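You operate a simulated robot arm through the tools that you are given. There is no shell and no other tool. Be economical: measure what you need, move in short steps, check, and stop when the job is done.

You run a simulated two-armed robot. Do the job below in one go: nothing can be reset, and whatever is moved stays where it is left.

JOB
Paint over the letters of the WHEAT stencil on the brown box and shut the blue tray lid again.
Fine: with the round green brush, which goes back in its pot; the stencil stays on the box. Set down upright: round green brush. A coat counts when it lies all over at full strength: go over it till it gets no stronger.

Only the result counts: the job must be done as asked and must still hold three seconds after the hand-in. Knocking over, shifting, dropping, spilling or breaking anything else fails it. A push-on lid holds only when it is set on centred and level and pressed home; a screw cap is set on level and turned clockwise until tight.

ROBOT AND FRAMES
Two 7-joint arms with fingered hands on one trunk, on a base that drives. Base frame: it is fixed to the floor where the robot stands at the start and does not move with it; the origin is under the middle of the robot, x ahead of it, y to its left, z up; the surface under the hand at the start is at about z = 850. Readings come in mm, rad, newtons and seconds.
The left shoulder is at the start at [70, 132, 1167], the right one opposite. With the tool pointing down near the work surface each hand reaches from about 100 to 620 mm from the robot's upright axis, wherever it stands, measured 20 degrees to its own side. Places, roughly: blue tray lid [500, 0, 900]; flat iron tray [500, 0, 900]; round green brush (3x3x15 cm) [400, 0, 900]. Payload 2.3 kg a hand.
The tool frame of a hand sits at the grasp point between the pads (the TCP): z along the fingers, y along the line on which they close. The tips reach 25 mm beyond it. Largest opening 88 mm; the body of the gripper starts 29 mm behind the TCP. The gripper is a hand of 3 fingers: y runs from the thumb to the fingers, the wrist lies at [-13, -97, -162] in the tool frame.
Orientation is told as [roll, pitch, yaw] about the base's x, y, z axes, in that order, counted from this pose: with the fingers straight down and the wrist toward the robot, the tool's x, y and z point along [0, 1, 0], [1, 0, 0] and [0, 0, -1] of the base frame.

CONTROLS
- The arms move only by the tool servo_tool. It takes "left_steps", "right_steps" or both (then of equal length, played together; a hand with none holds still); each is a list of rows, each a list of 6 numbers: the shift along the base's x, y, z in units of 25 mm (1.0 is 25 mm), then the turn, a rotation vector about the base's x, y, z in units of 6 degrees (1.0 is 6 degrees). In form: [[dx, dy, dz, ax, ay, az], ...]. A call has 1 to 10 rows; each row shifts and turns the commanded pose from where the row before left it. A call with a number of a shift or a turn outside -1 to 1 is refused whole. Rows are played at 5 a second. More than 50 mm and 0.15 rad between two rows, and nothing of the call is played. Where a pose cannot be reached the arm comes as near as it can. A force on the tool above 70 N (or 10 N above the force at the start of the call, whichever is more), or a blocked arm, ends the call early, and 0.2 s more pass. In this call time passes only in rows, and 0.2 s behind the last. It gives the time, the measured TCP pose, the force on the tool (base axes), the opening and the grip force at its end, in the units of the frame above (readings bear some noise), with the torque about the TCP (base axes, N m) and any sound that the robot's microphone picked up.
- Cameras (640 x 400 px; columns grow to the right, rows downward): "scene" is now at [134.9, -11.4, 1472.9]; the picture's right is [-0.13, -0.99, 0.00], its down [-0.67, 0.09, -0.73] and it looks along [0.73, -0.10, -0.68] (base axes); focal length 271 px, centre (320, 200). "left" rides on the left gripper at [-58, -85, -99] in its tool frame; the picture's right is [-0.67, -0.35, 0.66], its down [0.69, -0.63, 0.37] and it looks along [0.29, 0.69, 0.66] (tool axes); focal length 261 px, centre (320, 200). "right" rides on the right gripper at [58, -85, -100] in its tool frame; the picture's right is [-0.67, 0.35, -0.66], its down [-0.69, -0.63, 0.37] and it looks along [-0.29, 0.69, 0.66] (tool axes); focal length 261 px, centre (320, 200). There is no depth. A picture from a camera that has moved, and an enlarged one, comes with that camera's place and axes in the base frame and with its lens.
- snapshot(camera): a new picture of that camera. No time passes.
- lift_body(by): slides the trunk up (or, below 0, down) by that many mm; the arms and the scene camera ride with it, the base frame stays. It gives what a move gives, with no picture.
- base_move(legs): drives the robot by 1 to 6 legs, each [ahead, left, turn to the left] in mm, mm and rad, along the robot's own axes; the way and the turn of a leg run together, so that a leg with both is an arc; at most 1500 mm and 3.142 rad a leg. The arms and the cameras ride along, it lands a little off, and it stops where it bumps. It gives what a move gives.
- move_fingers(index, middle, thumb_bend, thumb_turn, hand): sets how far each is bent, from 0 (flat) to 1 (curled in); at 0.3 the hand is open as for a grip, at 0.7 the pads meet at the TCP. One left out holds its place. A second passes; each finger stops where it meets its share of the squeeze, and holds until it gets a number again. It is the only way to open and close the hand. It gives what a move gives, with no picture; readings hold the bend of each and the force on the fingers (four entries, about 0 where the hand has none), thumb and palm. thumb_turn goes from beside the hand (0) to across from the fingers (1), as for a grip.
- aim_head(pan, tilt): turns the head with the scene camera to pan (to the left, within 1.501 rad either way) and tilt (down, from -0.506 to 1.204), counted from straight ahead of the robot. It gives what a move gives.
- enlarge(camera, box): a new picture of the part [left, top, right, bottom] of that camera's present view, enlarged. No time passes.
- hand_in(): hands the job in; it is judged then, once.

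Go step by step. Nothing tells you exact positions but the pictures and the camera data: compare them with the known pose of the tool, close in by small moves and look again before you grip or let go. The budget is 120 turns and 88 pictures, counting those below and the enlarged ones. Unless the task says otherwise, let go and move clear before handing in.

The tools are called by a JSON object that holds its "fn" and its "kwargs". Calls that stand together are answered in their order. servo_tool: Moves the arms, as the interface text tells. Its arguments: {"type":"object","properties":{"left_steps":{"type":"array","items":{"type":"array","items":{"type":"number"}}},"right_steps":{"type":"array","items":{"type":"array","items":{"type":"number"}}}},"required":[]} The other tools are called the same way: lift_body (by) slides the trunk up or down; move_fingers (index, middle, thumb_bend, thumb_turn, hand) moves the fingers one by one; base_move (legs) drives the base; aim_head (pan, tilt) turns the head that bears the scene camera; snapshot (camera) takes a picture; enlarge (camera, box) takes an enlarged picture of a part of a camera's view; hand_in () hands the job in.

At the start:

```text
clock: 0.0
left_tool_pos: [427.6, 55.5, 1262.4]
left_tool_rot: [0.0, 0.001, -0.002]
left_ft_force: [-0.3, -0.3, 0.8]
left_wrist_torque: [0.0, 0.03, 0.01]
left_finger_gap: 87.4
left_grip_force: 0.0
left_shape: jaw
left_bend: [0.3, 0.3, 0.3, 0.98]
left_finger forces: [0.1, 0.0, 0.0, 0.0, 0.1, 0.0]
right_tool_pos: [368.8, -263.4, 1219.2]
right_tool_rot: [0.0, -0.001, -0.001]
right_ft_force: [-0.5, 0.2, -0.5]
right_wrist_torque: [0.01, 0.04, -0.01]
right_finger_gap: 87.5
right_grip_force: 0.1
right_shape: jaw
right_bend: [0.3, 0.3, 0.3, 0.98]
right_finger forces: [0.1, 0.1, 0.0, 0.0, 0.1, 0.0]
trunk travel left (down, up): [-725.0, 115.0]
robot x, y, heading: [-2.0, 1.5, -0.001]
head pan, tilt: [-0.136, 0.745]
```

scene: 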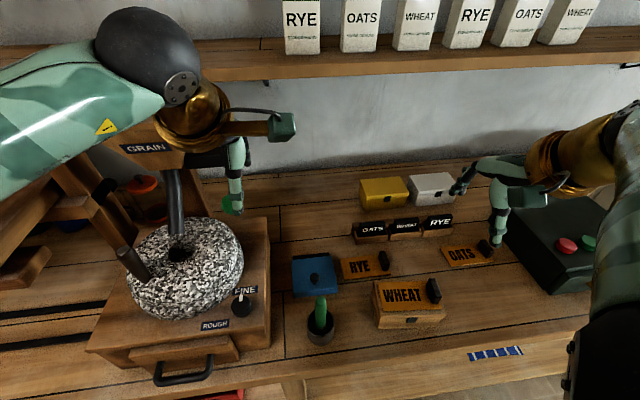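
right: 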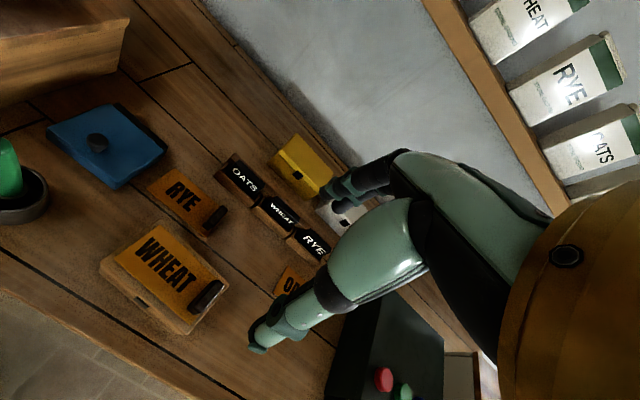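
left: 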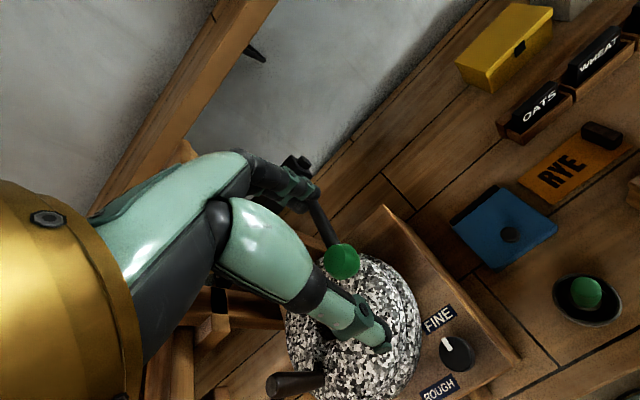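

I see the blue tray with its lid, the green brush in a pot in front of it, and the WHEAT stencil on the brown box to the right. I'll look closer first.

{"fn": "enlarge", "kwargs": {"camera": "scene", "box": [270, 230, 470, 355]}}

{"fn": "enlarge", "kwargs": {"camera": "right", "box": [0, 80, 260, 340]}}

{"fn": "enlarge", "kwargs": {"camera": "left", "box": [420, 160, 640, 340]}}

```text
3.20 times, centred on (370, 292) of scene
camera zoom: at [134.9, -11.4, 1472.9], right [-0.13, -0.99, 0.0], down [-0.67, 0.09, -0.73], along [0.73, -0.1, -0.68], focal length 867 px, centre (160, -96)
```

zoom: 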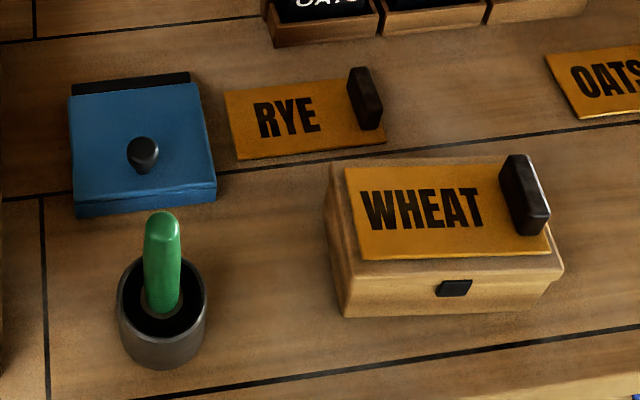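

```text
1.54 times, centred on (130, 210) of right
camera zoom: at [284.8, -205.9, 1317.3], right [0.35, -0.67, 0.66], down [-0.63, -0.69, -0.37], along [0.69, -0.29, -0.66], focal length 401 px, centre (612, 185)
```

zoom: 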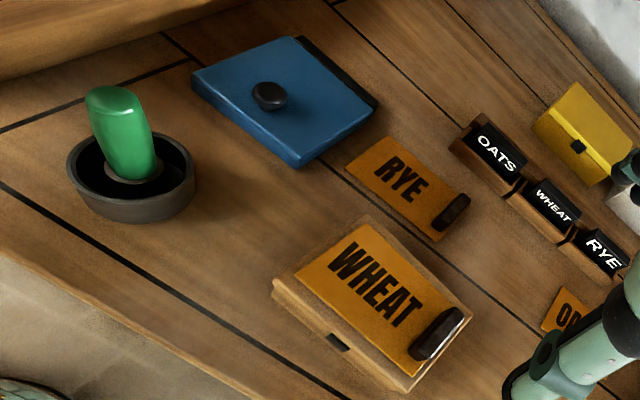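

```text
2.22 times, centred on (530, 250) of left
camera zoom: at [341.2, -0.4, 1361.6], right [-0.35, -0.67, -0.66], down [-0.63, 0.69, -0.37], along [0.69, 0.29, -0.66], focal length 579 px, centre (-147, 89)
```

zoom: 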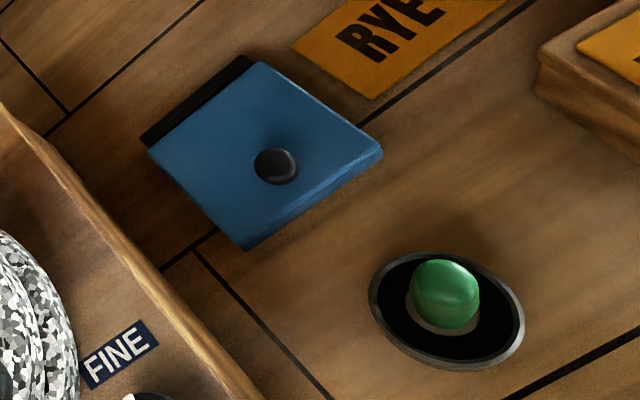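

The tray lid seems hinged at its back, with a knob near (477, -43, 908); the brush top is near (370, -43, 1013), and the stencil near (400, -229, 922). I'll bring the right hand toward the lid, turning its wrist to the right.

{"fn": "servo_tool", "kwargs": {"right_steps": [[0.43, 0.6, -0.3, 0, 0, 1], [0.43, 0.6, -0.3, 0, 0, 1], [0.43, 0.6, -0.3, 0, 0, 1], [0.43, 0.6, -0.3, 0, 0, 1], [0.43, 0.6, -0.3, 0, 0, 1], [0.43, 0.6, -0.3, 0, 0, 1], [0.43, 0.6, -0.3, 0, 0, 1], [0.43, 0.6, -0.3, 0, 0, 1], [0.43, 0.6, -0.3, 0, 0, 1], [0.43, 0.6, -0.3, 0, 0, 1]]}}

{"fn": "snapshot", "kwargs": {"camera": "right"}}

{"fn": "snapshot", "kwargs": {"camera": "scene"}}

```text
clock: 2.2
left_tool_pos: [428.2, 54.8, 1262.4]
left_tool_rot: [0.0, 0.003, 0.0]
left_ft_force: [-0.5, 0.1, -0.1]
left_wrist_torque: [0.02, 0.02, -0.02]
left_finger_gap: 87.7
left_grip_force: 0.1
left_shape: jaw
left_bend: [0.3, 0.3, 0.3, 0.98]
left_finger forces: [0.0, 0.0, 0.0, 0.0, 0.1, 0.0]
right_tool_pos: [478.5, -113.7, 1142.2]
right_tool_rot: [0.001, 0.0, 1.047]
right_ft_force: [-0.5, 0.3, 0.3]
right_wrist_torque: [-0.03, 0.01, 0.01]
right_finger_gap: 87.6
right_grip_force: 0.1
right_shape: jaw
right_bend: [0.3, 0.3, 0.3, 0.98]
right_finger forces: [0.0, 0.1, 0.0, 0.0, 0.1, 0.1]
trunk travel left (down, up): [-725.0, 115.0]
robot x, y, heading: [1.0, -1.6, -0.001]
head pan, tilt: [-0.136, 0.745]
```

```text
81 pictures are left
camera right: at [387.0, -158.6, 1241.2], right [0.75, -0.03, 0.66], down [0.28, -0.89, -0.37], along [0.59, 0.46, -0.66], focal length 261 px, centre (320, 200)
```

right: 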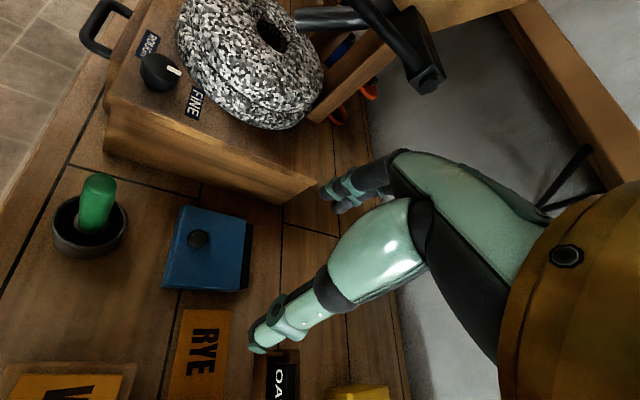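

```text
80 pictures are left
camera scene: at [136.4, -11.0, 1472.8], right [-0.13, -0.99, 0.0], down [-0.67, 0.09, -0.73], along [0.73, -0.1, -0.68], focal length 271 px, centre (320, 200)
```

scene: 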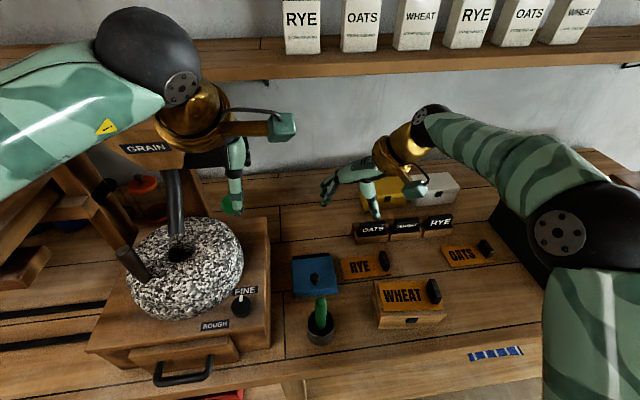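

The knob is confirmed near (478, -45, 908). I'll finish the turn and descend to about 100 mm above it.

{"fn": "servo_tool", "kwargs": {"right_steps": [[0, 0.46, -0.88, 0, 0, 1], [0, 0.46, -0.88, 0, 0, 1], [0, 0.46, -0.88, 0, 0, 1], [0, 0.46, -0.88, 0, 0, 1], [0, 0.46, -0.88, 0, 0, 1], [0, 0.46, -0.88, 0, 0, 0]]}}

{"fn": "snapshot", "kwargs": {"camera": "right"}}

{"fn": "enlarge", "kwargs": {"camera": "scene", "box": [270, 200, 430, 350]}}

```text
clock: 3.6
left_tool_pos: [428.0, 54.8, 1263.4]
left_tool_rot: [0.001, 0.0, 0.0]
left_ft_force: [-0.6, 0.4, 0.1]
left_wrist_torque: [0.03, -0.01, 0.02]
left_finger_gap: 87.8
left_grip_force: 0.1
left_shape: jaw
left_bend: [0.3, 0.3, 0.3, 0.98]
left_finger forces: [0.0, 0.1, 0.1, 0.0, 0.0, 0.1]
right_tool_pos: [479.3, -43.3, 1011.1]
right_tool_rot: [0.0, -0.001, 1.57]
right_ft_force: [0.7, 0.8, 0.0]
right_wrist_torque: [0.04, -0.07, -0.03]
right_finger_gap: 87.9
right_grip_force: 0.1
right_shape: jaw
right_bend: [0.3, 0.3, 0.3, 0.98]
right_finger forces: [0.1, 0.0, 0.1, 0.0, 0.0, 0.0]
trunk travel left (down, up): [-725.0, 115.0]
robot x, y, heading: [-1.1, 1.4, 0.003]
head pan, tilt: [-0.136, 0.745]
```

```text
79 pictures are left
camera right: at [421.9, -128.9, 1110.7], right [0.67, 0.35, 0.66], down [0.69, -0.63, -0.37], along [0.28, 0.69, -0.66], focal length 261 px, centre (320, 200)
```

right: 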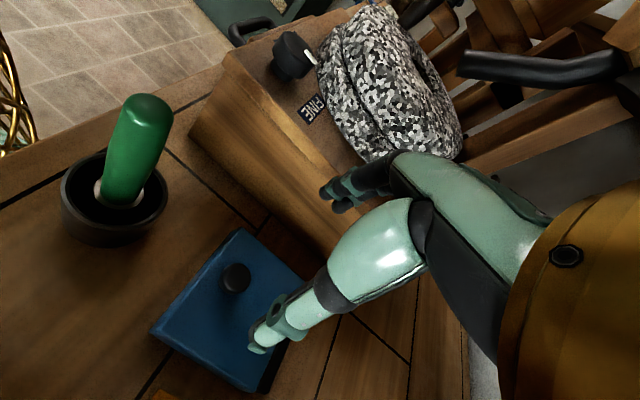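

```text
2.67 times, centred on (350, 275) of scene
camera zoom: at [135.2, -11.0, 1472.9], right [-0.13, -0.99, 0.0], down [-0.67, 0.09, -0.73], along [0.73, -0.1, -0.68], focal length 723 px, centre (240, 0)
```

zoom: 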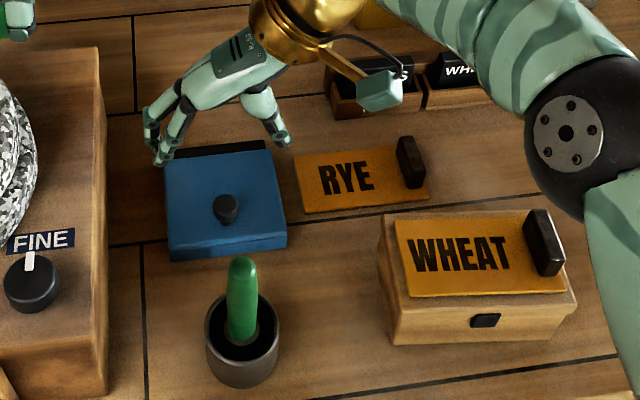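

Lid top is around z 885, with the knob near its front edge at about (477, -47). I'll descend part way and look again.

{"fn": "servo_tool", "kwargs": {"right_steps": [[-0.07, -0.15, -0.8, 0, 0, 0], [0, 0, -0.8, 0, 0, 0], [0, 0, -0.8, 0, 0, 0], [0, 0, -0.8, 0, 0, 0]]}}

{"fn": "enlarge", "kwargs": {"camera": "right", "box": [140, 180, 400, 380]}}

{"fn": "enlarge", "kwargs": {"camera": "scene", "box": [280, 230, 380, 320]}}

```text
clock: 4.6
left_tool_pos: [427.8, 55.8, 1262.4]
left_tool_rot: [0.0, 0.0, 0.001]
left_ft_force: [0.3, 0.1, 0.2]
left_wrist_torque: [-0.02, -0.01, -0.01]
left_finger_gap: 87.3
left_grip_force: 0.1
left_shape: jaw
left_bend: [0.3, 0.3, 0.3, 0.98]
left_finger forces: [0.0, 0.0, 0.0, 0.0, 0.0, 0.0]
right_tool_pos: [475.6, -47.9, 930.6]
right_tool_rot: [0.0, 0.001, 1.571]
right_ft_force: [0.7, -0.6, -0.3]
right_wrist_torque: [-0.01, 0.01, 0.03]
right_finger_gap: 87.6
right_grip_force: 0.0
right_shape: jaw
right_bend: [0.3, 0.3, 0.3, 0.98]
right_finger forces: [0.1, 0.0, 0.0, 0.0, 0.0, 0.1]
trunk travel left (down, up): [-725.0, 115.0]
robot x, y, heading: [-1.4, 1.1, 0.002]
head pan, tilt: [-0.136, 0.745]
```

```text
2.00 times, centred on (270, 280) of right
camera zoom: at [417.9, -133.6, 1029.9], right [0.67, 0.35, 0.66], down [0.69, -0.63, -0.37], along [0.29, 0.69, -0.66], focal length 521 px, centre (420, 40)
```

zoom: 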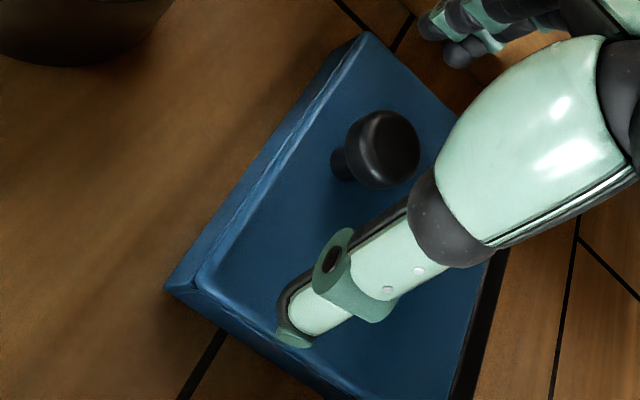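

```text
4.44 times, centred on (330, 275) of scene
camera zoom: at [135.5, -11.5, 1472.9], right [-0.13, -0.99, 0.0], down [-0.67, 0.09, -0.73], along [0.73, -0.1, -0.68], focal length 1204 px, centre (276, -133)
```

zoom: 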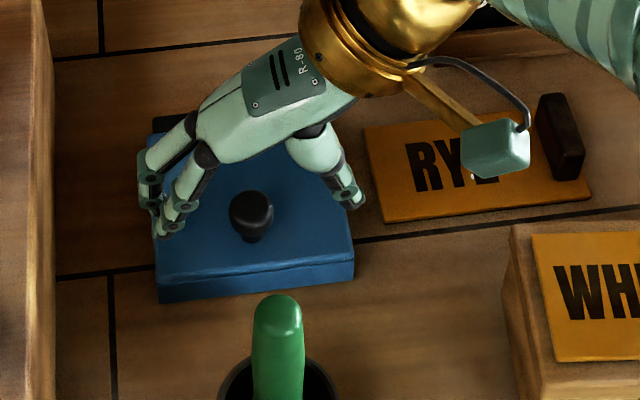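

The knob's mushroom head is at about (479, -47, 907). I'll ease down, watching the force.

{"fn": "servo_tool", "kwargs": {"right_steps": [[0.13, 0.02, -0.25, 0, 0, 0], [0, 0, -0.25, 0, 0, 0], [0, 0, -0.2, 0, 0, 0]]}}

{"fn": "move_fingers", "kwargs": {"hand": "right", "index": 0.55, "middle": 0.55, "thumb_bend": 0.55}}

{"fn": "enlarge", "kwargs": {"camera": "right", "box": [140, 180, 400, 380]}}

{"fn": "enlarge", "kwargs": {"camera": "scene", "box": [280, 230, 380, 320]}}

```text
clock: 5.4
left_tool_pos: [428.5, 56.1, 1263.7]
left_tool_rot: [0.0, -0.001, 0.001]
left_ft_force: [-0.2, -0.8, -0.1]
left_wrist_torque: [0.0, 0.02, 0.01]
left_finger_gap: 87.4
left_grip_force: 0.0
left_shape: jaw
left_bend: [0.3, 0.3, 0.3, 0.98]
left_finger forces: [0.0, 0.0, 0.0, 0.0, 0.1, 0.1]
right_tool_pos: [479.5, -47.9, 913.7]
right_tool_rot: [0.0, 0.0, 1.571]
right_ft_force: [-0.2, 0.5, 0.4]
right_wrist_torque: [-0.04, 0.0, 0.0]
right_finger_gap: 87.4
right_grip_force: 0.1
right_shape: jaw
right_bend: [0.3, 0.3, 0.3, 0.98]
right_finger forces: [0.0, 0.1, 0.0, 0.0, 0.0, 0.0]
trunk travel left (down, up): [-725.0, 115.0]
robot x, y, heading: [-1.8, -0.8, -0.0]
head pan, tilt: [-0.136, 0.745]
```

```text
clock: 6.4
left_tool_pos: [427.2, 55.2, 1262.9]
left_tool_rot: [0.001, 0.0, 0.001]
left_ft_force: [-0.7, 0.1, 0.0]
left_wrist_torque: [-0.01, 0.01, -0.01]
left_finger_gap: 87.8
left_grip_force: 0.0
left_shape: jaw
left_bend: [0.3, 0.3, 0.3, 0.98]
left_finger forces: [0.0, 0.1, 0.0, 0.0, 0.0, 0.0]
right_tool_pos: [479.1, -47.5, 913.7]
right_tool_rot: [-0.001, 0.0, 1.571]
right_ft_force: [-0.2, -0.1, 0.7]
right_wrist_torque: [-0.02, 0.01, 0.03]
right_finger_gap: 31.3
right_grip_force: 0.0
right_shape: fingers
right_bend: [0.55, 0.55, 0.55, 0.98]
right_finger forces: [0.1, 0.0, 0.0, 0.1, 0.0, 0.0]
trunk travel left (down, up): [-725.0, 115.0]
robot x, y, heading: [0.4, -3.6, 0.002]
head pan, tilt: [-0.136, 0.745]
```

```text
2.00 times, centred on (270, 280) of right
camera zoom: at [420.9, -133.1, 1013.3], right [0.67, 0.35, 0.66], down [0.69, -0.63, -0.37], along [0.29, 0.69, -0.66], focal length 521 px, centre (420, 40)
```

zoom: 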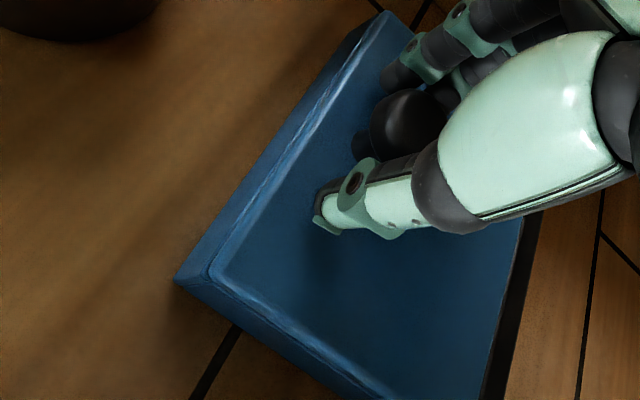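

```text
4.44 times, centred on (330, 275) of scene
camera zoom: at [135.0, -11.3, 1472.9], right [-0.13, -0.99, 0.0], down [-0.67, 0.09, -0.73], along [0.73, -0.1, -0.68], focal length 1204 px, centre (276, -133)
```

zoom: 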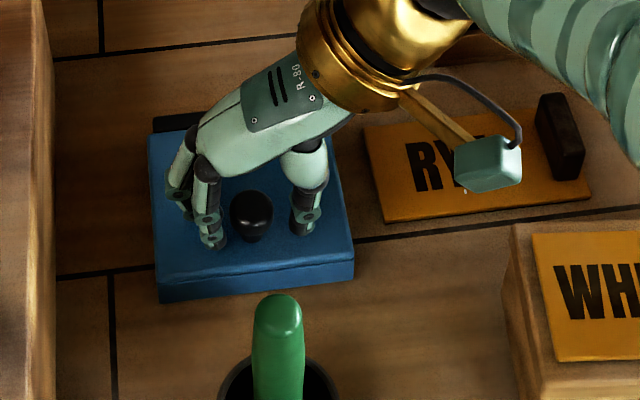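

The knob sits between thumb and fingers. I'll close on it.

{"fn": "servo_tool", "kwargs": {"right_steps": [[0, 0.03, -0.12, 0, 0, 0]]}}

{"fn": "move_fingers", "kwargs": {"hand": "right", "index": 0.72, "middle": 0.72, "thumb_bend": 0.72}}

{"fn": "enlarge", "kwargs": {"camera": "scene", "box": [280, 230, 380, 320]}}

```text
clock: 6.8
left_tool_pos: [427.2, 55.3, 1262.3]
left_tool_rot: [0.0, 0.0, 0.0]
left_ft_force: [0.3, 0.4, -1.1]
left_wrist_torque: [-0.02, 0.02, -0.02]
left_finger_gap: 87.7
left_grip_force: 0.0
left_shape: jaw
left_bend: [0.3, 0.3, 0.3, 0.98]
left_finger forces: [0.0, 0.0, 0.0, 0.0, 0.2, 0.0]
right_tool_pos: [478.4, -47.1, 910.7]
right_tool_rot: [-0.001, 0.0, 1.572]
right_ft_force: [0.6, 0.7, 0.5]
right_wrist_torque: [0.02, -0.01, -0.02]
right_finger_gap: 30.9
right_grip_force: 0.0
right_shape: fingers
right_bend: [0.55, 0.55, 0.55, 0.98]
right_finger forces: [0.0, 0.0, 0.0, 0.0, 0.1, 0.0]
trunk travel left (down, up): [-725.0, 115.0]
robot x, y, heading: [2.8, 1.2, -0.001]
head pan, tilt: [-0.136, 0.745]
```

```text
clock: 7.8
left_tool_pos: [427.7, 57.4, 1262.8]
left_tool_rot: [-0.003, -0.001, 0.0]
left_ft_force: [-0.3, -0.3, -0.7]
left_wrist_torque: [-0.03, 0.0, 0.0]
left_finger_gap: 87.8
left_grip_force: 0.0
left_shape: jaw
left_bend: [0.3, 0.3, 0.3, 0.98]
left_finger forces: [0.1, 0.0, 0.1, 0.1, 0.0, 0.1]
right_tool_pos: [478.1, -45.7, 910.5]
right_tool_rot: [0.0, 0.002, 1.57]
right_ft_force: [0.1, 2.4, -1.2]
right_wrist_torque: [0.01, 0.02, -0.03]
right_finger_gap: 3.9
right_grip_force: 6.0
right_shape: fingers
right_bend: [0.71, 0.71, 0.68, 0.97]
right_finger forces: [4.9, 3.1, 0.0, 0.1, 4.4, 0.0]
trunk travel left (down, up): [-725.0, 115.0]
robot x, y, heading: [2.2, -0.4, 0.002]
head pan, tilt: [-0.136, 0.745]
```

```text
4.44 times, centred on (330, 275) of scene
camera zoom: at [135.4, -10.0, 1472.9], right [-0.13, -0.99, 0.0], down [-0.67, 0.09, -0.73], along [0.73, -0.1, -0.68], focal length 1204 px, centre (276, -133)
```

zoom: 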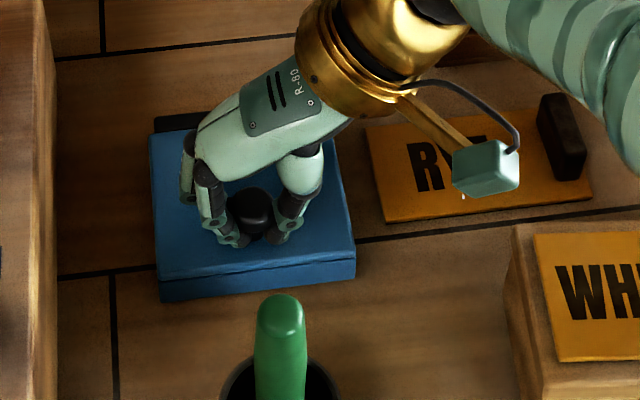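

The grip is around the knob's stem. I'll lift along a hinge arc of about 77 mm radius and check.

{"fn": "servo_tool", "kwargs": {"right_steps": [[0.14, 0, 0.316, 0, 1, 0], [0.176, 0, 0.3, 0, 1, 0], [0.208, 0, 0.276, 0, 1, 0]]}}

{"fn": "enlarge", "kwargs": {"camera": "scene", "box": [280, 230, 380, 320]}}

{"fn": "snapshot", "kwargs": {"camera": "right"}}

```text
clock: 8.6
left_tool_pos: [428.1, 55.3, 1263.5]
left_tool_rot: [-0.001, -0.001, 0.0]
left_ft_force: [0.9, -0.7, -1.2]
left_wrist_torque: [-0.01, 0.02, -0.03]
left_finger_gap: 87.7
left_grip_force: 0.1
left_shape: jaw
left_bend: [0.3, 0.3, 0.3, 0.98]
left_finger forces: [0.0, 0.1, 0.0, 0.1, 0.0, 0.0]
right_tool_pos: [440.3, -40.4, 951.3]
right_tool_rot: [0.316, 0.003, 1.572]
right_ft_force: [0.4, -0.8, -0.3]
right_wrist_torque: [0.0, -0.05, 0.0]
right_finger_gap: 0.0
right_grip_force: 0.2
right_shape: fingers
right_bend: [0.72, 0.72, 0.71, 0.97]
right_finger forces: [0.0, 0.0, 0.1, 0.1, 0.1, 0.1]
right hand out of reach, approached as far as the arm can: row 1, 2, 3
trunk travel left (down, up): [-725.0, 115.0]
robot x, y, heading: [-0.6, -3.9, 0.001]
head pan, tilt: [-0.136, 0.745]
```

```text
4.44 times, centred on (330, 275) of scene
camera zoom: at [134.9, -10.9, 1472.9], right [-0.14, -0.99, 0.0], down [-0.67, 0.09, -0.73], along [0.73, -0.1, -0.68], focal length 1204 px, centre (276, -133)
```

zoom: 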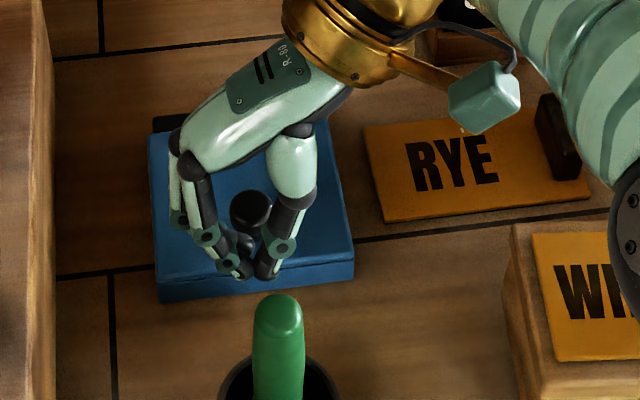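

```text
71 pictures are left
camera right: at [416.5, -124.9, 1063.2], right [0.84, 0.35, 0.41], down [0.54, -0.63, -0.56], along [0.07, 0.69, -0.72], focal length 261 px, centre (320, 200)
```

right: 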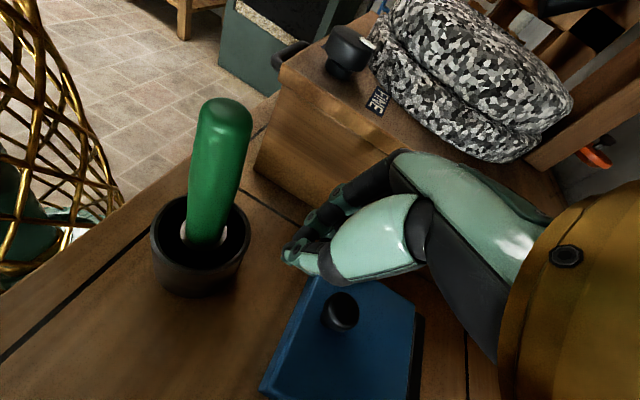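

The tilt drove the arm out of reach and the fingers slipped off; the lid is still shut. I'll open the fingers, undo the tilt, rise, and re-grip without tilting.

{"fn": "move_fingers", "kwargs": {"hand": "right", "index": 0.5, "middle": 0.5, "thumb_bend": 0.5}}

{"fn": "servo_tool", "kwargs": {"right_steps": [[0, 0, 0.5, 0, -1, 0], [0, 0, 0, 0, -1, 0], [0, 0, 0, 0, -1, 0]]}}

```text
clock: 9.6
left_tool_pos: [426.3, 54.3, 1262.8]
left_tool_rot: [-0.002, 0.001, 0.001]
left_ft_force: [-0.2, 0.3, -0.1]
left_wrist_torque: [-0.03, 0.01, -0.02]
left_finger_gap: 87.6
left_grip_force: 0.0
left_shape: jaw
left_bend: [0.3, 0.3, 0.3, 0.98]
left_finger forces: [0.1, 0.1, 0.0, 0.0, 0.0, 0.0]
right_tool_pos: [441.4, -40.2, 950.4]
right_tool_rot: [0.314, 0.0, 1.57]
right_ft_force: [0.8, -0.5, 0.1]
right_wrist_torque: [0.01, 0.01, 0.0]
right_finger_gap: 41.1
right_grip_force: 0.0
right_shape: fingers
right_bend: [0.5, 0.5, 0.5, 0.97]
right_finger forces: [0.1, 0.0, 0.1, 0.0, 0.0, 0.0]
trunk travel left (down, up): [-725.0, 115.0]
robot x, y, heading: [3.6, -1.9, 0.001]
head pan, tilt: [-0.136, 0.745]
```

```text
clock: 10.4
left_tool_pos: [426.8, 55.7, 1262.5]
left_tool_rot: [-0.001, -0.001, 0.001]
left_ft_force: [-0.6, 0.4, 0.7]
left_wrist_torque: [-0.04, 0.01, 0.01]
left_finger_gap: 87.6
left_grip_force: 0.1
left_shape: jaw
left_bend: [0.3, 0.3, 0.3, 0.98]
left_finger forces: [0.0, 0.1, 0.0, 0.0, 0.0, 0.0]
right_tool_pos: [440.2, -40.2, 962.2]
right_tool_rot: [-0.002, -0.001, 1.572]
right_ft_force: [-0.1, 0.6, 0.3]
right_wrist_torque: [-0.01, 0.0, 0.0]
right_finger_gap: 41.1
right_grip_force: 0.1
right_shape: fingers
right_bend: [0.5, 0.5, 0.5, 0.97]
right_finger forces: [0.0, 0.0, 0.1, 0.0, 0.0, 0.0]
trunk travel left (down, up): [-725.0, 115.0]
robot x, y, heading: [0.3, -0.9, 0.0]
head pan, tilt: [-0.136, 0.745]
```

{"fn": "servo_tool", "kwargs": {"right_steps": [[0.8, -0.15, 0, 0, 0, 0], [0.75, -0.13, -0.3, 0, 0, 0], [0, 0, -0.9, 0, 0, 0], [0, 0, -0.88, 0, 0, 0]]}}

{"fn": "enlarge", "kwargs": {"camera": "scene", "box": [280, 230, 380, 320]}}

```text
clock: 11.4
left_tool_pos: [427.5, 54.2, 1262.5]
left_tool_rot: [0.0, 0.0, 0.002]
left_ft_force: [0.5, -0.3, -0.2]
left_wrist_torque: [0.01, -0.02, 0.03]
left_finger_gap: 87.6
left_grip_force: 0.0
left_shape: jaw
left_bend: [0.3, 0.3, 0.3, 0.98]
left_finger forces: [0.0, 0.1, 0.1, 0.0, 0.1, 0.0]
right_tool_pos: [479.6, -48.0, 910.6]
right_tool_rot: [0.001, 0.0, 1.571]
right_ft_force: [-0.2, -0.4, -0.7]
right_wrist_torque: [0.0, -0.01, 0.01]
right_finger_gap: 41.1
right_grip_force: 0.0
right_shape: fingers
right_bend: [0.5, 0.5, 0.5, 0.97]
right_finger forces: [0.0, 0.2, 0.1, 0.1, 0.1, 0.0]
trunk travel left (down, up): [-725.0, 115.0]
robot x, y, heading: [3.1, -0.9, 0.003]
head pan, tilt: [-0.136, 0.745]
```

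```text
4.44 times, centred on (330, 275) of scene
camera zoom: at [135.4, -11.4, 1472.9], right [-0.13, -0.99, 0.0], down [-0.67, 0.09, -0.73], along [0.73, -0.1, -0.68], focal length 1204 px, centre (276, -133)
```

zoom: 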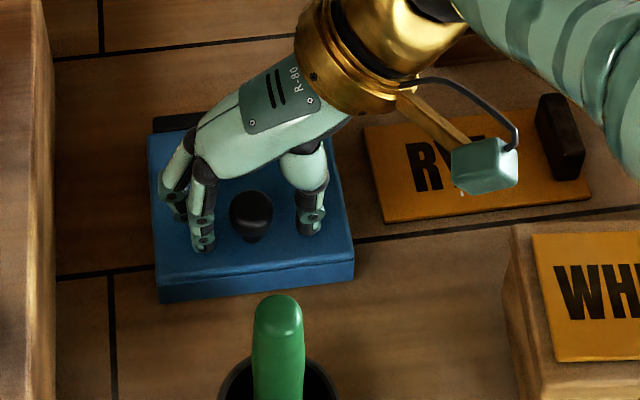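

{"fn": "move_fingers", "kwargs": {"hand": "right", "index": 0.8, "middle": 0.8, "thumb_bend": 0.8}}

{"fn": "servo_tool", "kwargs": {"right_steps": [[0.12, 0, 0.316, 0, 0, 0], [0.16, 0, 0.3, 0, 0, 0], [0.19, 0, 0.276, 0, 0, 0]]}}

{"fn": "enlarge", "kwargs": {"camera": "scene", "box": [280, 230, 380, 320]}}

```text
clock: 12.4
left_tool_pos: [428.3, 55.5, 1263.2]
left_tool_rot: [0.001, 0.002, -0.001]
left_ft_force: [0.7, 0.3, -0.5]
left_wrist_torque: [0.03, 0.02, 0.01]
left_finger_gap: 87.5
left_grip_force: 0.1
left_shape: jaw
left_bend: [0.3, 0.3, 0.3, 0.98]
left_finger forces: [0.1, 0.0, 0.0, 0.0, 0.0, 0.1]
right_tool_pos: [481.8, -45.7, 911.2]
right_tool_rot: [0.003, 0.001, 1.571]
right_ft_force: [0.2, -0.4, -3.9]
right_wrist_torque: [-0.05, 0.17, 0.11]
right_finger_gap: 0.6
right_grip_force: 21.0
right_shape: fingers
right_bend: [0.74, 0.75, 0.72, 0.97]
right_finger forces: [11.2, 10.0, 0.0, 0.1, 20.0, 0.0]
trunk travel left (down, up): [-725.0, 115.0]
robot x, y, heading: [-1.0, -0.4, -0.001]
head pan, tilt: [-0.136, 0.745]
```

```text
clock: 13.2
left_tool_pos: [425.4, 53.9, 1262.8]
left_tool_rot: [0.0, -0.002, 0.001]
left_ft_force: [-1.0, 0.0, 0.0]
left_wrist_torque: [-0.03, -0.02, -0.02]
left_finger_gap: 87.6
left_grip_force: 0.0
left_shape: jaw
left_bend: [0.3, 0.3, 0.3, 0.98]
left_finger forces: [0.1, 0.0, 0.0, 0.0, 0.0, 0.0]
right_tool_pos: [489.1, -46.7, 934.3]
right_tool_rot: [-0.001, 0.001, 1.571]
right_ft_force: [-7.5, -2.2, -3.7]
right_wrist_torque: [-0.28, 0.6, 0.13]
right_finger_gap: 0.2
right_grip_force: 36.4
right_shape: fingers
right_bend: [0.74, 0.73, 0.75, 0.96]
right_finger forces: [14.4, 21.4, 0.0, 0.1, 37.2, 0.1]
trunk travel left (down, up): [-725.0, 115.0]
robot x, y, heading: [0.5, 0.9, -0.0]
head pan, tilt: [-0.136, 0.745]
```

```text
4.44 times, centred on (330, 275) of scene
camera zoom: at [133.2, -12.6, 1473.1], right [-0.14, -0.99, 0.0], down [-0.67, 0.09, -0.74], along [0.73, -0.1, -0.68], focal length 1204 px, centre (276, -133)
```

zoom: 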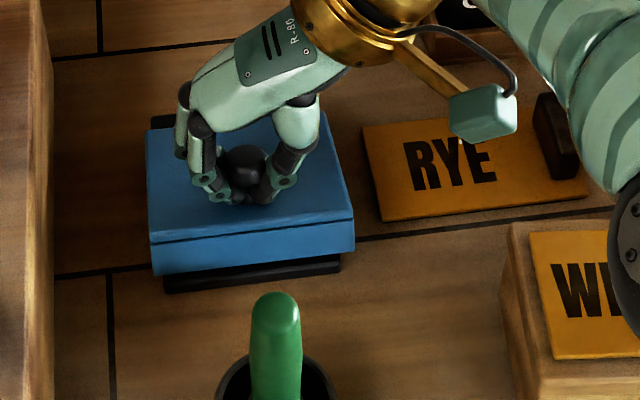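

The lid is hinged and lifting. I'll carry on along the arc.

{"fn": "servo_tool", "kwargs": {"right_steps": [[0.14, 0, 0.27, 0, 0, 0], [0.2, 0, 0.25, 0, 0, 0], [0.24, 0, 0.22, 0, 0, 0], [0.26, 0, 0.2, 0, 0, 0]]}}

{"fn": "enlarge", "kwargs": {"camera": "scene", "box": [280, 220, 390, 320]}}

{"fn": "snapshot", "kwargs": {"camera": "right"}}

```text
clock: 14.2
left_tool_pos: [437.3, 52.4, 1259.4]
left_tool_rot: [0.002, 0.008, 0.0]
left_ft_force: [0.6, 0.5, 0.4]
left_wrist_torque: [0.01, 0.04, 0.02]
left_finger_gap: 87.7
left_grip_force: 0.0
left_shape: jaw
left_bend: [0.3, 0.3, 0.3, 0.98]
left_finger forces: [0.0, 0.1, 0.1, 0.0, 0.0, 0.1]
right_tool_pos: [502.2, -47.3, 956.9]
right_tool_rot: [0.006, 0.001, 1.568]
right_ft_force: [9.5, -6.4, -19.9]
right_wrist_torque: [-0.61, 0.37, 0.0]
right_finger_gap: 0.0
right_grip_force: 35.7
right_shape: fingers
right_bend: [0.74, 0.67, 0.76, 0.98]
right_finger forces: [8.2, 33.6, 0.1, 0.0, 29.2, 0.0]
right hand out of reach, approached as far as the arm can: row 2, 3, 4
trunk travel left (down, up): [-725.0, 115.0]
robot x, y, heading: [-2.7, -1.8, 0.003]
head pan, tilt: [-0.136, 0.745]
```

```text
4.00 times, centred on (335, 270) of scene
camera zoom: at [146.4, -14.9, 1471.6], right [-0.14, -0.99, 0.0], down [-0.68, 0.09, -0.73], along [0.72, -0.1, -0.68], focal length 1084 px, centre (260, -80)
```

zoom: 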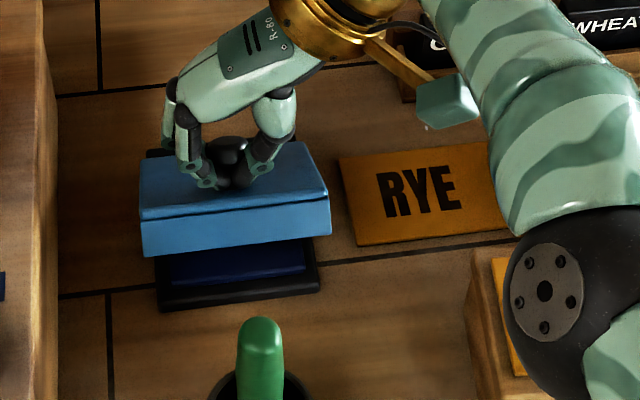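

```text
67 pictures are left
camera right: at [445.1, -132.5, 1056.5], right [0.68, 0.35, 0.65], down [0.68, -0.63, -0.37], along [0.28, 0.69, -0.66], focal length 261 px, centre (320, 200)
```

right: 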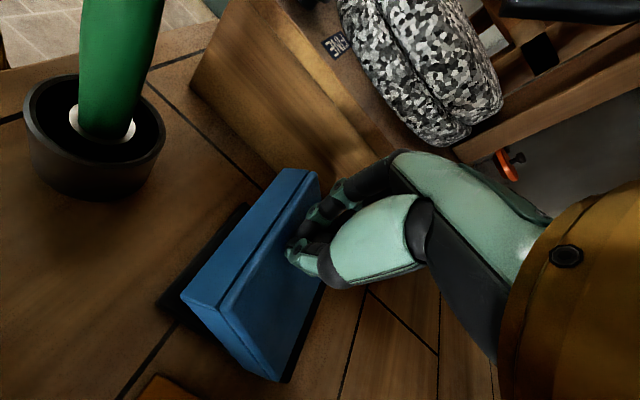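

The lid is about 35–40° open but this wrist direction is at its reach limit. I'll turn the hand about the round knob so the wrist comes back toward the robot, then continue.

{"fn": "servo_tool", "kwargs": {"right_steps": [[0, 0, 0, 0, 0, -1], [0, 0, 0, 0, 0, -1], [0, 0, 0, 0, 0, -1], [0, 0, 0, 0, 0, -1], [0, 0, 0, 0, 0, -1], [0, 0, 0, 0, 0, -1]]}}

{"fn": "enlarge", "kwargs": {"camera": "scene", "box": [280, 220, 390, 320]}}

```text
clock: 15.6
left_tool_pos: [432.3, 47.8, 1261.6]
left_tool_rot: [0.003, 0.004, 0.001]
left_ft_force: [1.4, -0.6, 0.4]
left_wrist_torque: [0.03, 0.06, 0.02]
left_finger_gap: 87.5
left_grip_force: 0.0
left_shape: jaw
left_bend: [0.3, 0.3, 0.3, 0.98]
left_finger forces: [0.1, 0.0, 0.0, 0.0, 0.1, 0.0]
right_tool_pos: [554.2, -43.3, 951.3]
right_tool_rot: [0.007, -0.002, 0.94]
right_ft_force: [-0.1, -5.4, 2.5]
right_wrist_torque: [0.04, 0.05, 0.04]
right_finger_gap: 0.1
right_grip_force: 1.4
right_shape: fingers
right_bend: [0.76, 0.78, 0.72, 1.0]
right_finger forces: [0.1, 0.0, 0.1, 0.1, 4.0, 0.0]
right hand out of reach, approached as far as the arm can: row 1, 2, 3, 4, 5, 6
trunk travel left (down, up): [-725.0, 115.0]
robot x, y, heading: [1.3, 2.4, -0.004]
head pan, tilt: [-0.136, 0.745]
```

```text
4.00 times, centred on (335, 270) of scene
camera zoom: at [140.1, -20.0, 1471.9], right [-0.14, -0.99, -0.01], down [-0.67, 0.1, -0.73], along [0.73, -0.1, -0.68], focal length 1084 px, centre (260, -80)
```

zoom: 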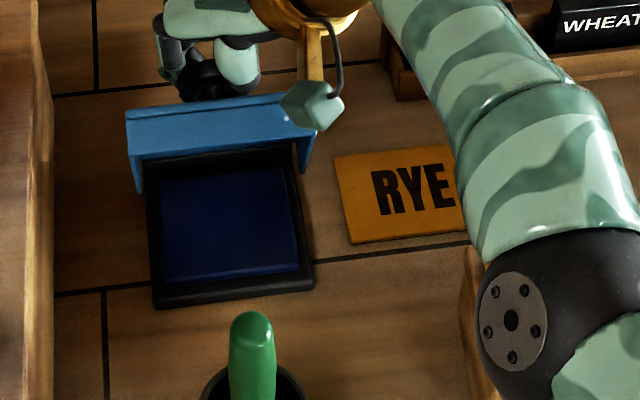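

The lid is now nearly vertical. I'll nudge it further back to take it past vertical.

{"fn": "servo_tool", "kwargs": {"right_steps": [[0.3, 0, 0, 0, 0, -0.5], [0.3, 0, 0, 0, 0, -0.5], [0.3, 0, 0, 0, 0, -0.5], [0.3, 0, 0, 0, 0, -0.5]]}}

{"fn": "enlarge", "kwargs": {"camera": "scene", "box": [280, 200, 390, 300]}}

{"fn": "snapshot", "kwargs": {"camera": "right"}}

```text
clock: 16.6
left_tool_pos: [429.2, 48.2, 1263.1]
left_tool_rot: [0.005, 0.001, 0.0]
left_ft_force: [-0.1, 0.1, 0.0]
left_wrist_torque: [0.01, 0.0, 0.01]
left_finger_gap: 87.5
left_grip_force: 0.0
left_shape: jaw
left_bend: [0.3, 0.3, 0.3, 0.98]
left_finger forces: [0.1, 0.0, 0.0, 0.0, 0.1, 0.0]
right_tool_pos: [567.2, -44.2, 955.9]
right_tool_rot: [0.005, -0.001, 0.732]
right_ft_force: [-1.1, -14.1, -5.3]
right_wrist_torque: [0.09, 0.09, 0.32]
right_finger_gap: 0.0
right_grip_force: 10.8
right_shape: fingers
right_bend: [0.76, 0.78, 0.71, 1.0]
right_finger forces: [0.2, 0.0, 0.0, 0.0, 20.8, 0.1]
right hand out of reach, approached as far as the arm can: row 1, 2, 3, 4
trunk travel left (down, up): [-725.0, 115.0]
robot x, y, heading: [-1.3, -1.0, -0.004]
head pan, tilt: [-0.136, 0.745]
```

```text
4.00 times, centred on (335, 250) of scene
camera zoom: at [136.0, -19.1, 1472.7], right [-0.14, -0.99, -0.01], down [-0.67, 0.1, -0.73], along [0.73, -0.1, -0.68], focal length 1084 px, centre (260, 0)
```

zoom: 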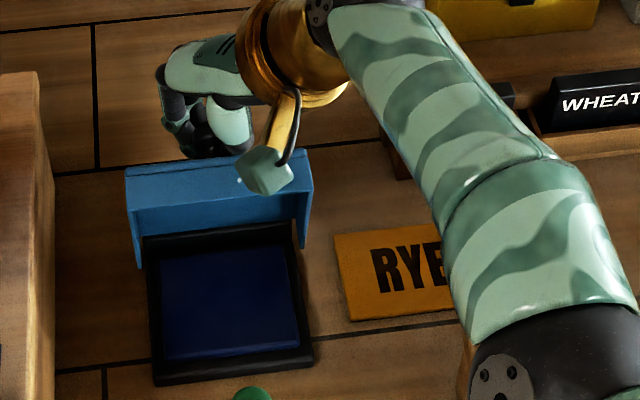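

```text
64 pictures are left
camera right: at [465.6, -58.9, 1055.7], right [0.71, -0.27, 0.65], down [-0.01, -0.93, -0.37], along [0.71, 0.25, -0.66], focal length 261 px, centre (320, 200)
```

right: 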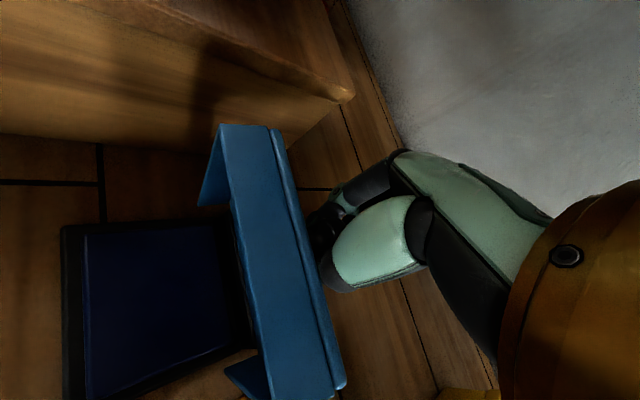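

The lid is close to vertical with some sideways load. I'll relieve the side load and draw the knob a bit further back.

{"fn": "servo_tool", "kwargs": {"right_steps": [[0.2, -0.2, 0, 0, 0, 0], [0.4, 0, 0, 0, 0, -0.5], [0.4, 0, 0, 0, 0, -0.5], [0.4, 0, -0.1, 0, 0, -0.5]]}}

{"fn": "enlarge", "kwargs": {"camera": "scene", "box": [280, 200, 390, 300]}}

```text
clock: 17.6
left_tool_pos: [428.5, 51.4, 1262.4]
left_tool_rot: [0.004, 0.003, -0.001]
left_ft_force: [-0.7, -0.4, 0.4]
left_wrist_torque: [0.01, -0.02, 0.01]
left_finger_gap: 87.4
left_grip_force: 0.1
left_shape: jaw
left_bend: [0.3, 0.3, 0.3, 0.98]
left_finger forces: [0.0, 0.0, 0.1, 0.1, 0.1, 0.0]
right_tool_pos: [578.0, -47.9, 959.3]
right_tool_rot: [0.005, 0.001, 0.573]
right_ft_force: [-4.6, -8.8, -11.3]
right_wrist_torque: [0.08, 0.13, 0.22]
right_finger_gap: 0.0
right_grip_force: 14.6
right_shape: fingers
right_bend: [0.76, 0.78, 0.68, 0.99]
right_finger forces: [0.4, 0.1, 0.0, 0.0, 29.4, 0.0]
right hand out of reach, approached as far as the arm can: row 1, 2, 3, 4
trunk travel left (down, up): [-725.0, 115.0]
robot x, y, heading: [0.2, 0.3, -0.006]
head pan, tilt: [-0.136, 0.745]
```

```text
4.00 times, centred on (335, 250) of scene
camera zoom: at [136.5, -15.9, 1472.7], right [-0.14, -0.99, 0.0], down [-0.67, 0.09, -0.73], along [0.73, -0.1, -0.68], focal length 1084 px, centre (260, 0)
```

zoom: 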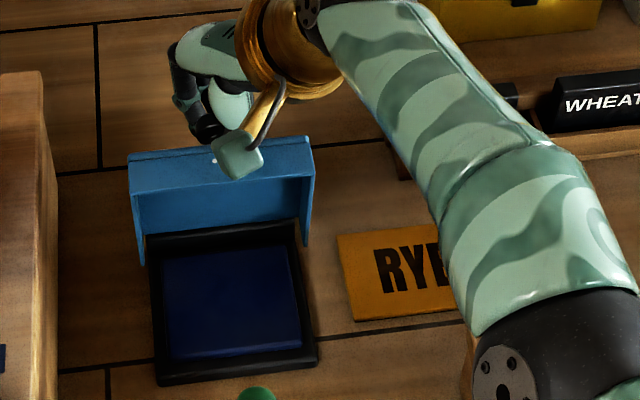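

{"fn": "servo_tool", "kwargs": {"right_steps": [[0.2, -0.1, -0.2, 0, 0, -0.5], [0.3, 0, -0.15, 0, 0, -0.5], [0.3, 0, -0.15, 0, 0, -0.5], [0.3, 0, -0.15, 0, 0, -0.5]]}}

{"fn": "enlarge", "kwargs": {"camera": "scene", "box": [280, 200, 390, 300]}}

{"fn": "snapshot", "kwargs": {"camera": "left"}}

```text
clock: 18.6
left_tool_pos: [427.6, 53.9, 1261.8]
left_tool_rot: [0.003, 0.0, 0.001]
left_ft_force: [0.4, 1.2, -1.0]
left_wrist_torque: [0.01, 0.0, -0.01]
left_finger_gap: 87.7
left_grip_force: 0.0
left_shape: jaw
left_bend: [0.3, 0.3, 0.3, 0.98]
left_finger forces: [0.1, 0.0, 0.0, 0.0, 0.1, 0.1]
right_tool_pos: [585.7, -54.3, 945.0]
right_tool_rot: [0.002, -0.001, 0.365]
right_ft_force: [-1.0, -5.7, 6.1]
right_wrist_torque: [0.06, 0.21, 0.17]
right_finger_gap: 0.0
right_grip_force: 6.7
right_shape: fingers
right_bend: [0.76, 0.78, 0.72, 0.99]
right_finger forces: [0.0, 0.1, 0.0, 0.1, 14.1, 0.1]
right hand out of reach, approached as far as the arm can: row 1, 2, 3, 4
trunk travel left (down, up): [-725.0, 115.0]
robot x, y, heading: [0.2, 0.7, -0.001]
head pan, tilt: [-0.136, 0.745]
```

```text
4.00 times, centred on (335, 250) of scene
camera zoom: at [135.3, -13.7, 1472.8], right [-0.13, -0.99, 0.0], down [-0.67, 0.09, -0.73], along [0.73, -0.1, -0.68], focal length 1084 px, centre (260, 0)
```

zoom: 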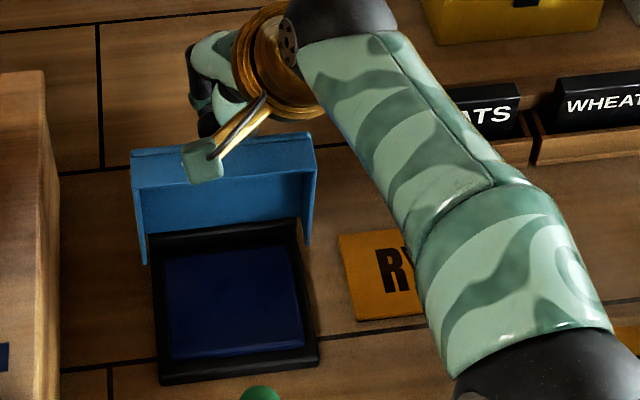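

```text
61 pictures are left
camera left: at [341.6, -2.5, 1361.5], right [-0.35, -0.67, -0.66], down [-0.63, 0.69, -0.36], along [0.69, 0.29, -0.66], focal length 261 px, centre (320, 200)
```

left: 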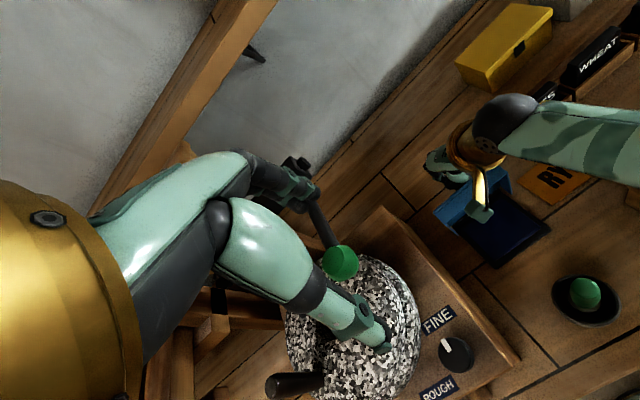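

{"fn": "snapshot", "kwargs": {"camera": "right"}}

{"fn": "enlarge", "kwargs": {"camera": "left", "box": [400, 120, 560, 270]}}

```text
60 pictures are left
camera right: at [485.1, -30.9, 1044.8], right [0.56, -0.5, 0.65], down [-0.34, -0.86, -0.37], along [0.75, -0.02, -0.66], focal length 261 px, centre (320, 200)
```

right: 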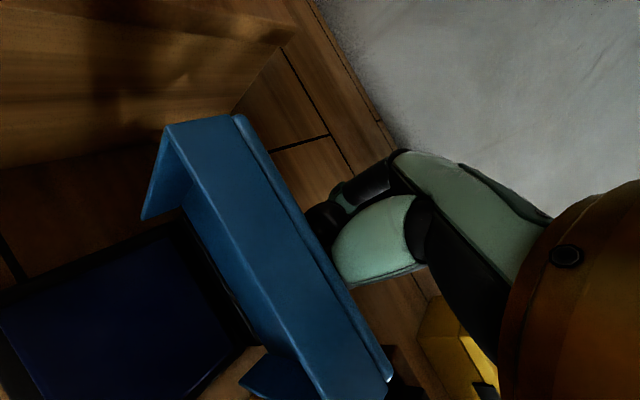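

```text
2.67 times, centred on (480, 195) of left
camera zoom: at [341.6, -2.5, 1361.5], right [-0.35, -0.67, -0.66], down [-0.63, 0.69, -0.36], along [0.69, 0.29, -0.66], focal length 695 px, centre (-107, 213)
```

zoom: 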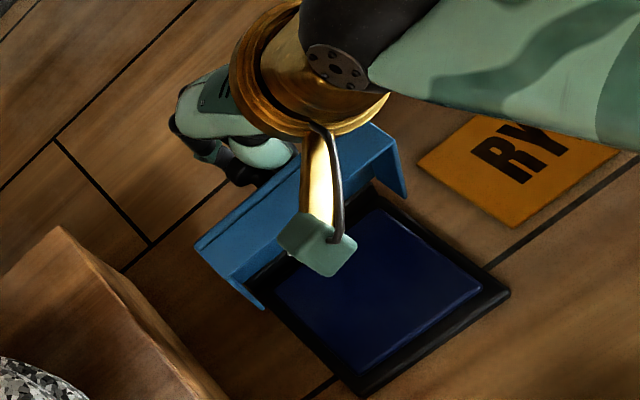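

The lid appears about vertical or a bit past. I'll raise the hand straight up to free it and see if the lid stays.

{"fn": "servo_tool", "kwargs": {"right_steps": [[0.1, -0.1, 0.3, 0, 0, 0], [0.1, -0.1, 0.5, 0, 0, 0], [0, 0, 0.8, 0, 0, 0], [0, 0, 1, 0, 0, 0]]}}

{"fn": "enlarge", "kwargs": {"camera": "scene", "box": [280, 200, 390, 300]}}

```text
clock: 19.6
left_tool_pos: [428.9, 56.5, 1262.5]
left_tool_rot: [-0.002, -0.002, 0.004]
left_ft_force: [-0.7, -0.4, 0.4]
left_wrist_torque: [-0.01, 0.0, 0.04]
left_finger_gap: 87.7
left_grip_force: 0.0
left_shape: jaw
left_bend: [0.3, 0.3, 0.3, 0.98]
left_finger forces: [0.0, 0.0, 0.1, 0.0, 0.0, 0.1]
right_tool_pos: [590.4, -55.7, 1010.6]
right_tool_rot: [-0.001, 0.003, 0.366]
right_ft_force: [-0.5, 0.9, 0.4]
right_wrist_torque: [-0.01, 0.0, -0.01]
right_finger_gap: 0.1
right_grip_force: 0.0
right_shape: fingers
right_bend: [0.75, 0.78, 0.72, 0.99]
right_finger forces: [0.1, 0.0, 0.0, 0.1, 0.0, 0.0]
trunk travel left (down, up): [-725.0, 115.0]
robot x, y, heading: [-0.8, -1.4, 0.001]
head pan, tilt: [-0.136, 0.745]
```

```text
4.00 times, centred on (335, 250) of scene
camera zoom: at [135.6, -10.7, 1472.9], right [-0.13, -0.99, 0.0], down [-0.67, 0.09, -0.73], along [0.73, -0.1, -0.68], focal length 1084 px, centre (260, 0)
```

zoom: 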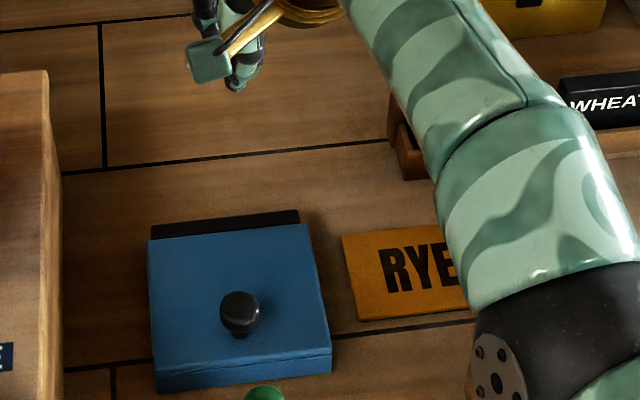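

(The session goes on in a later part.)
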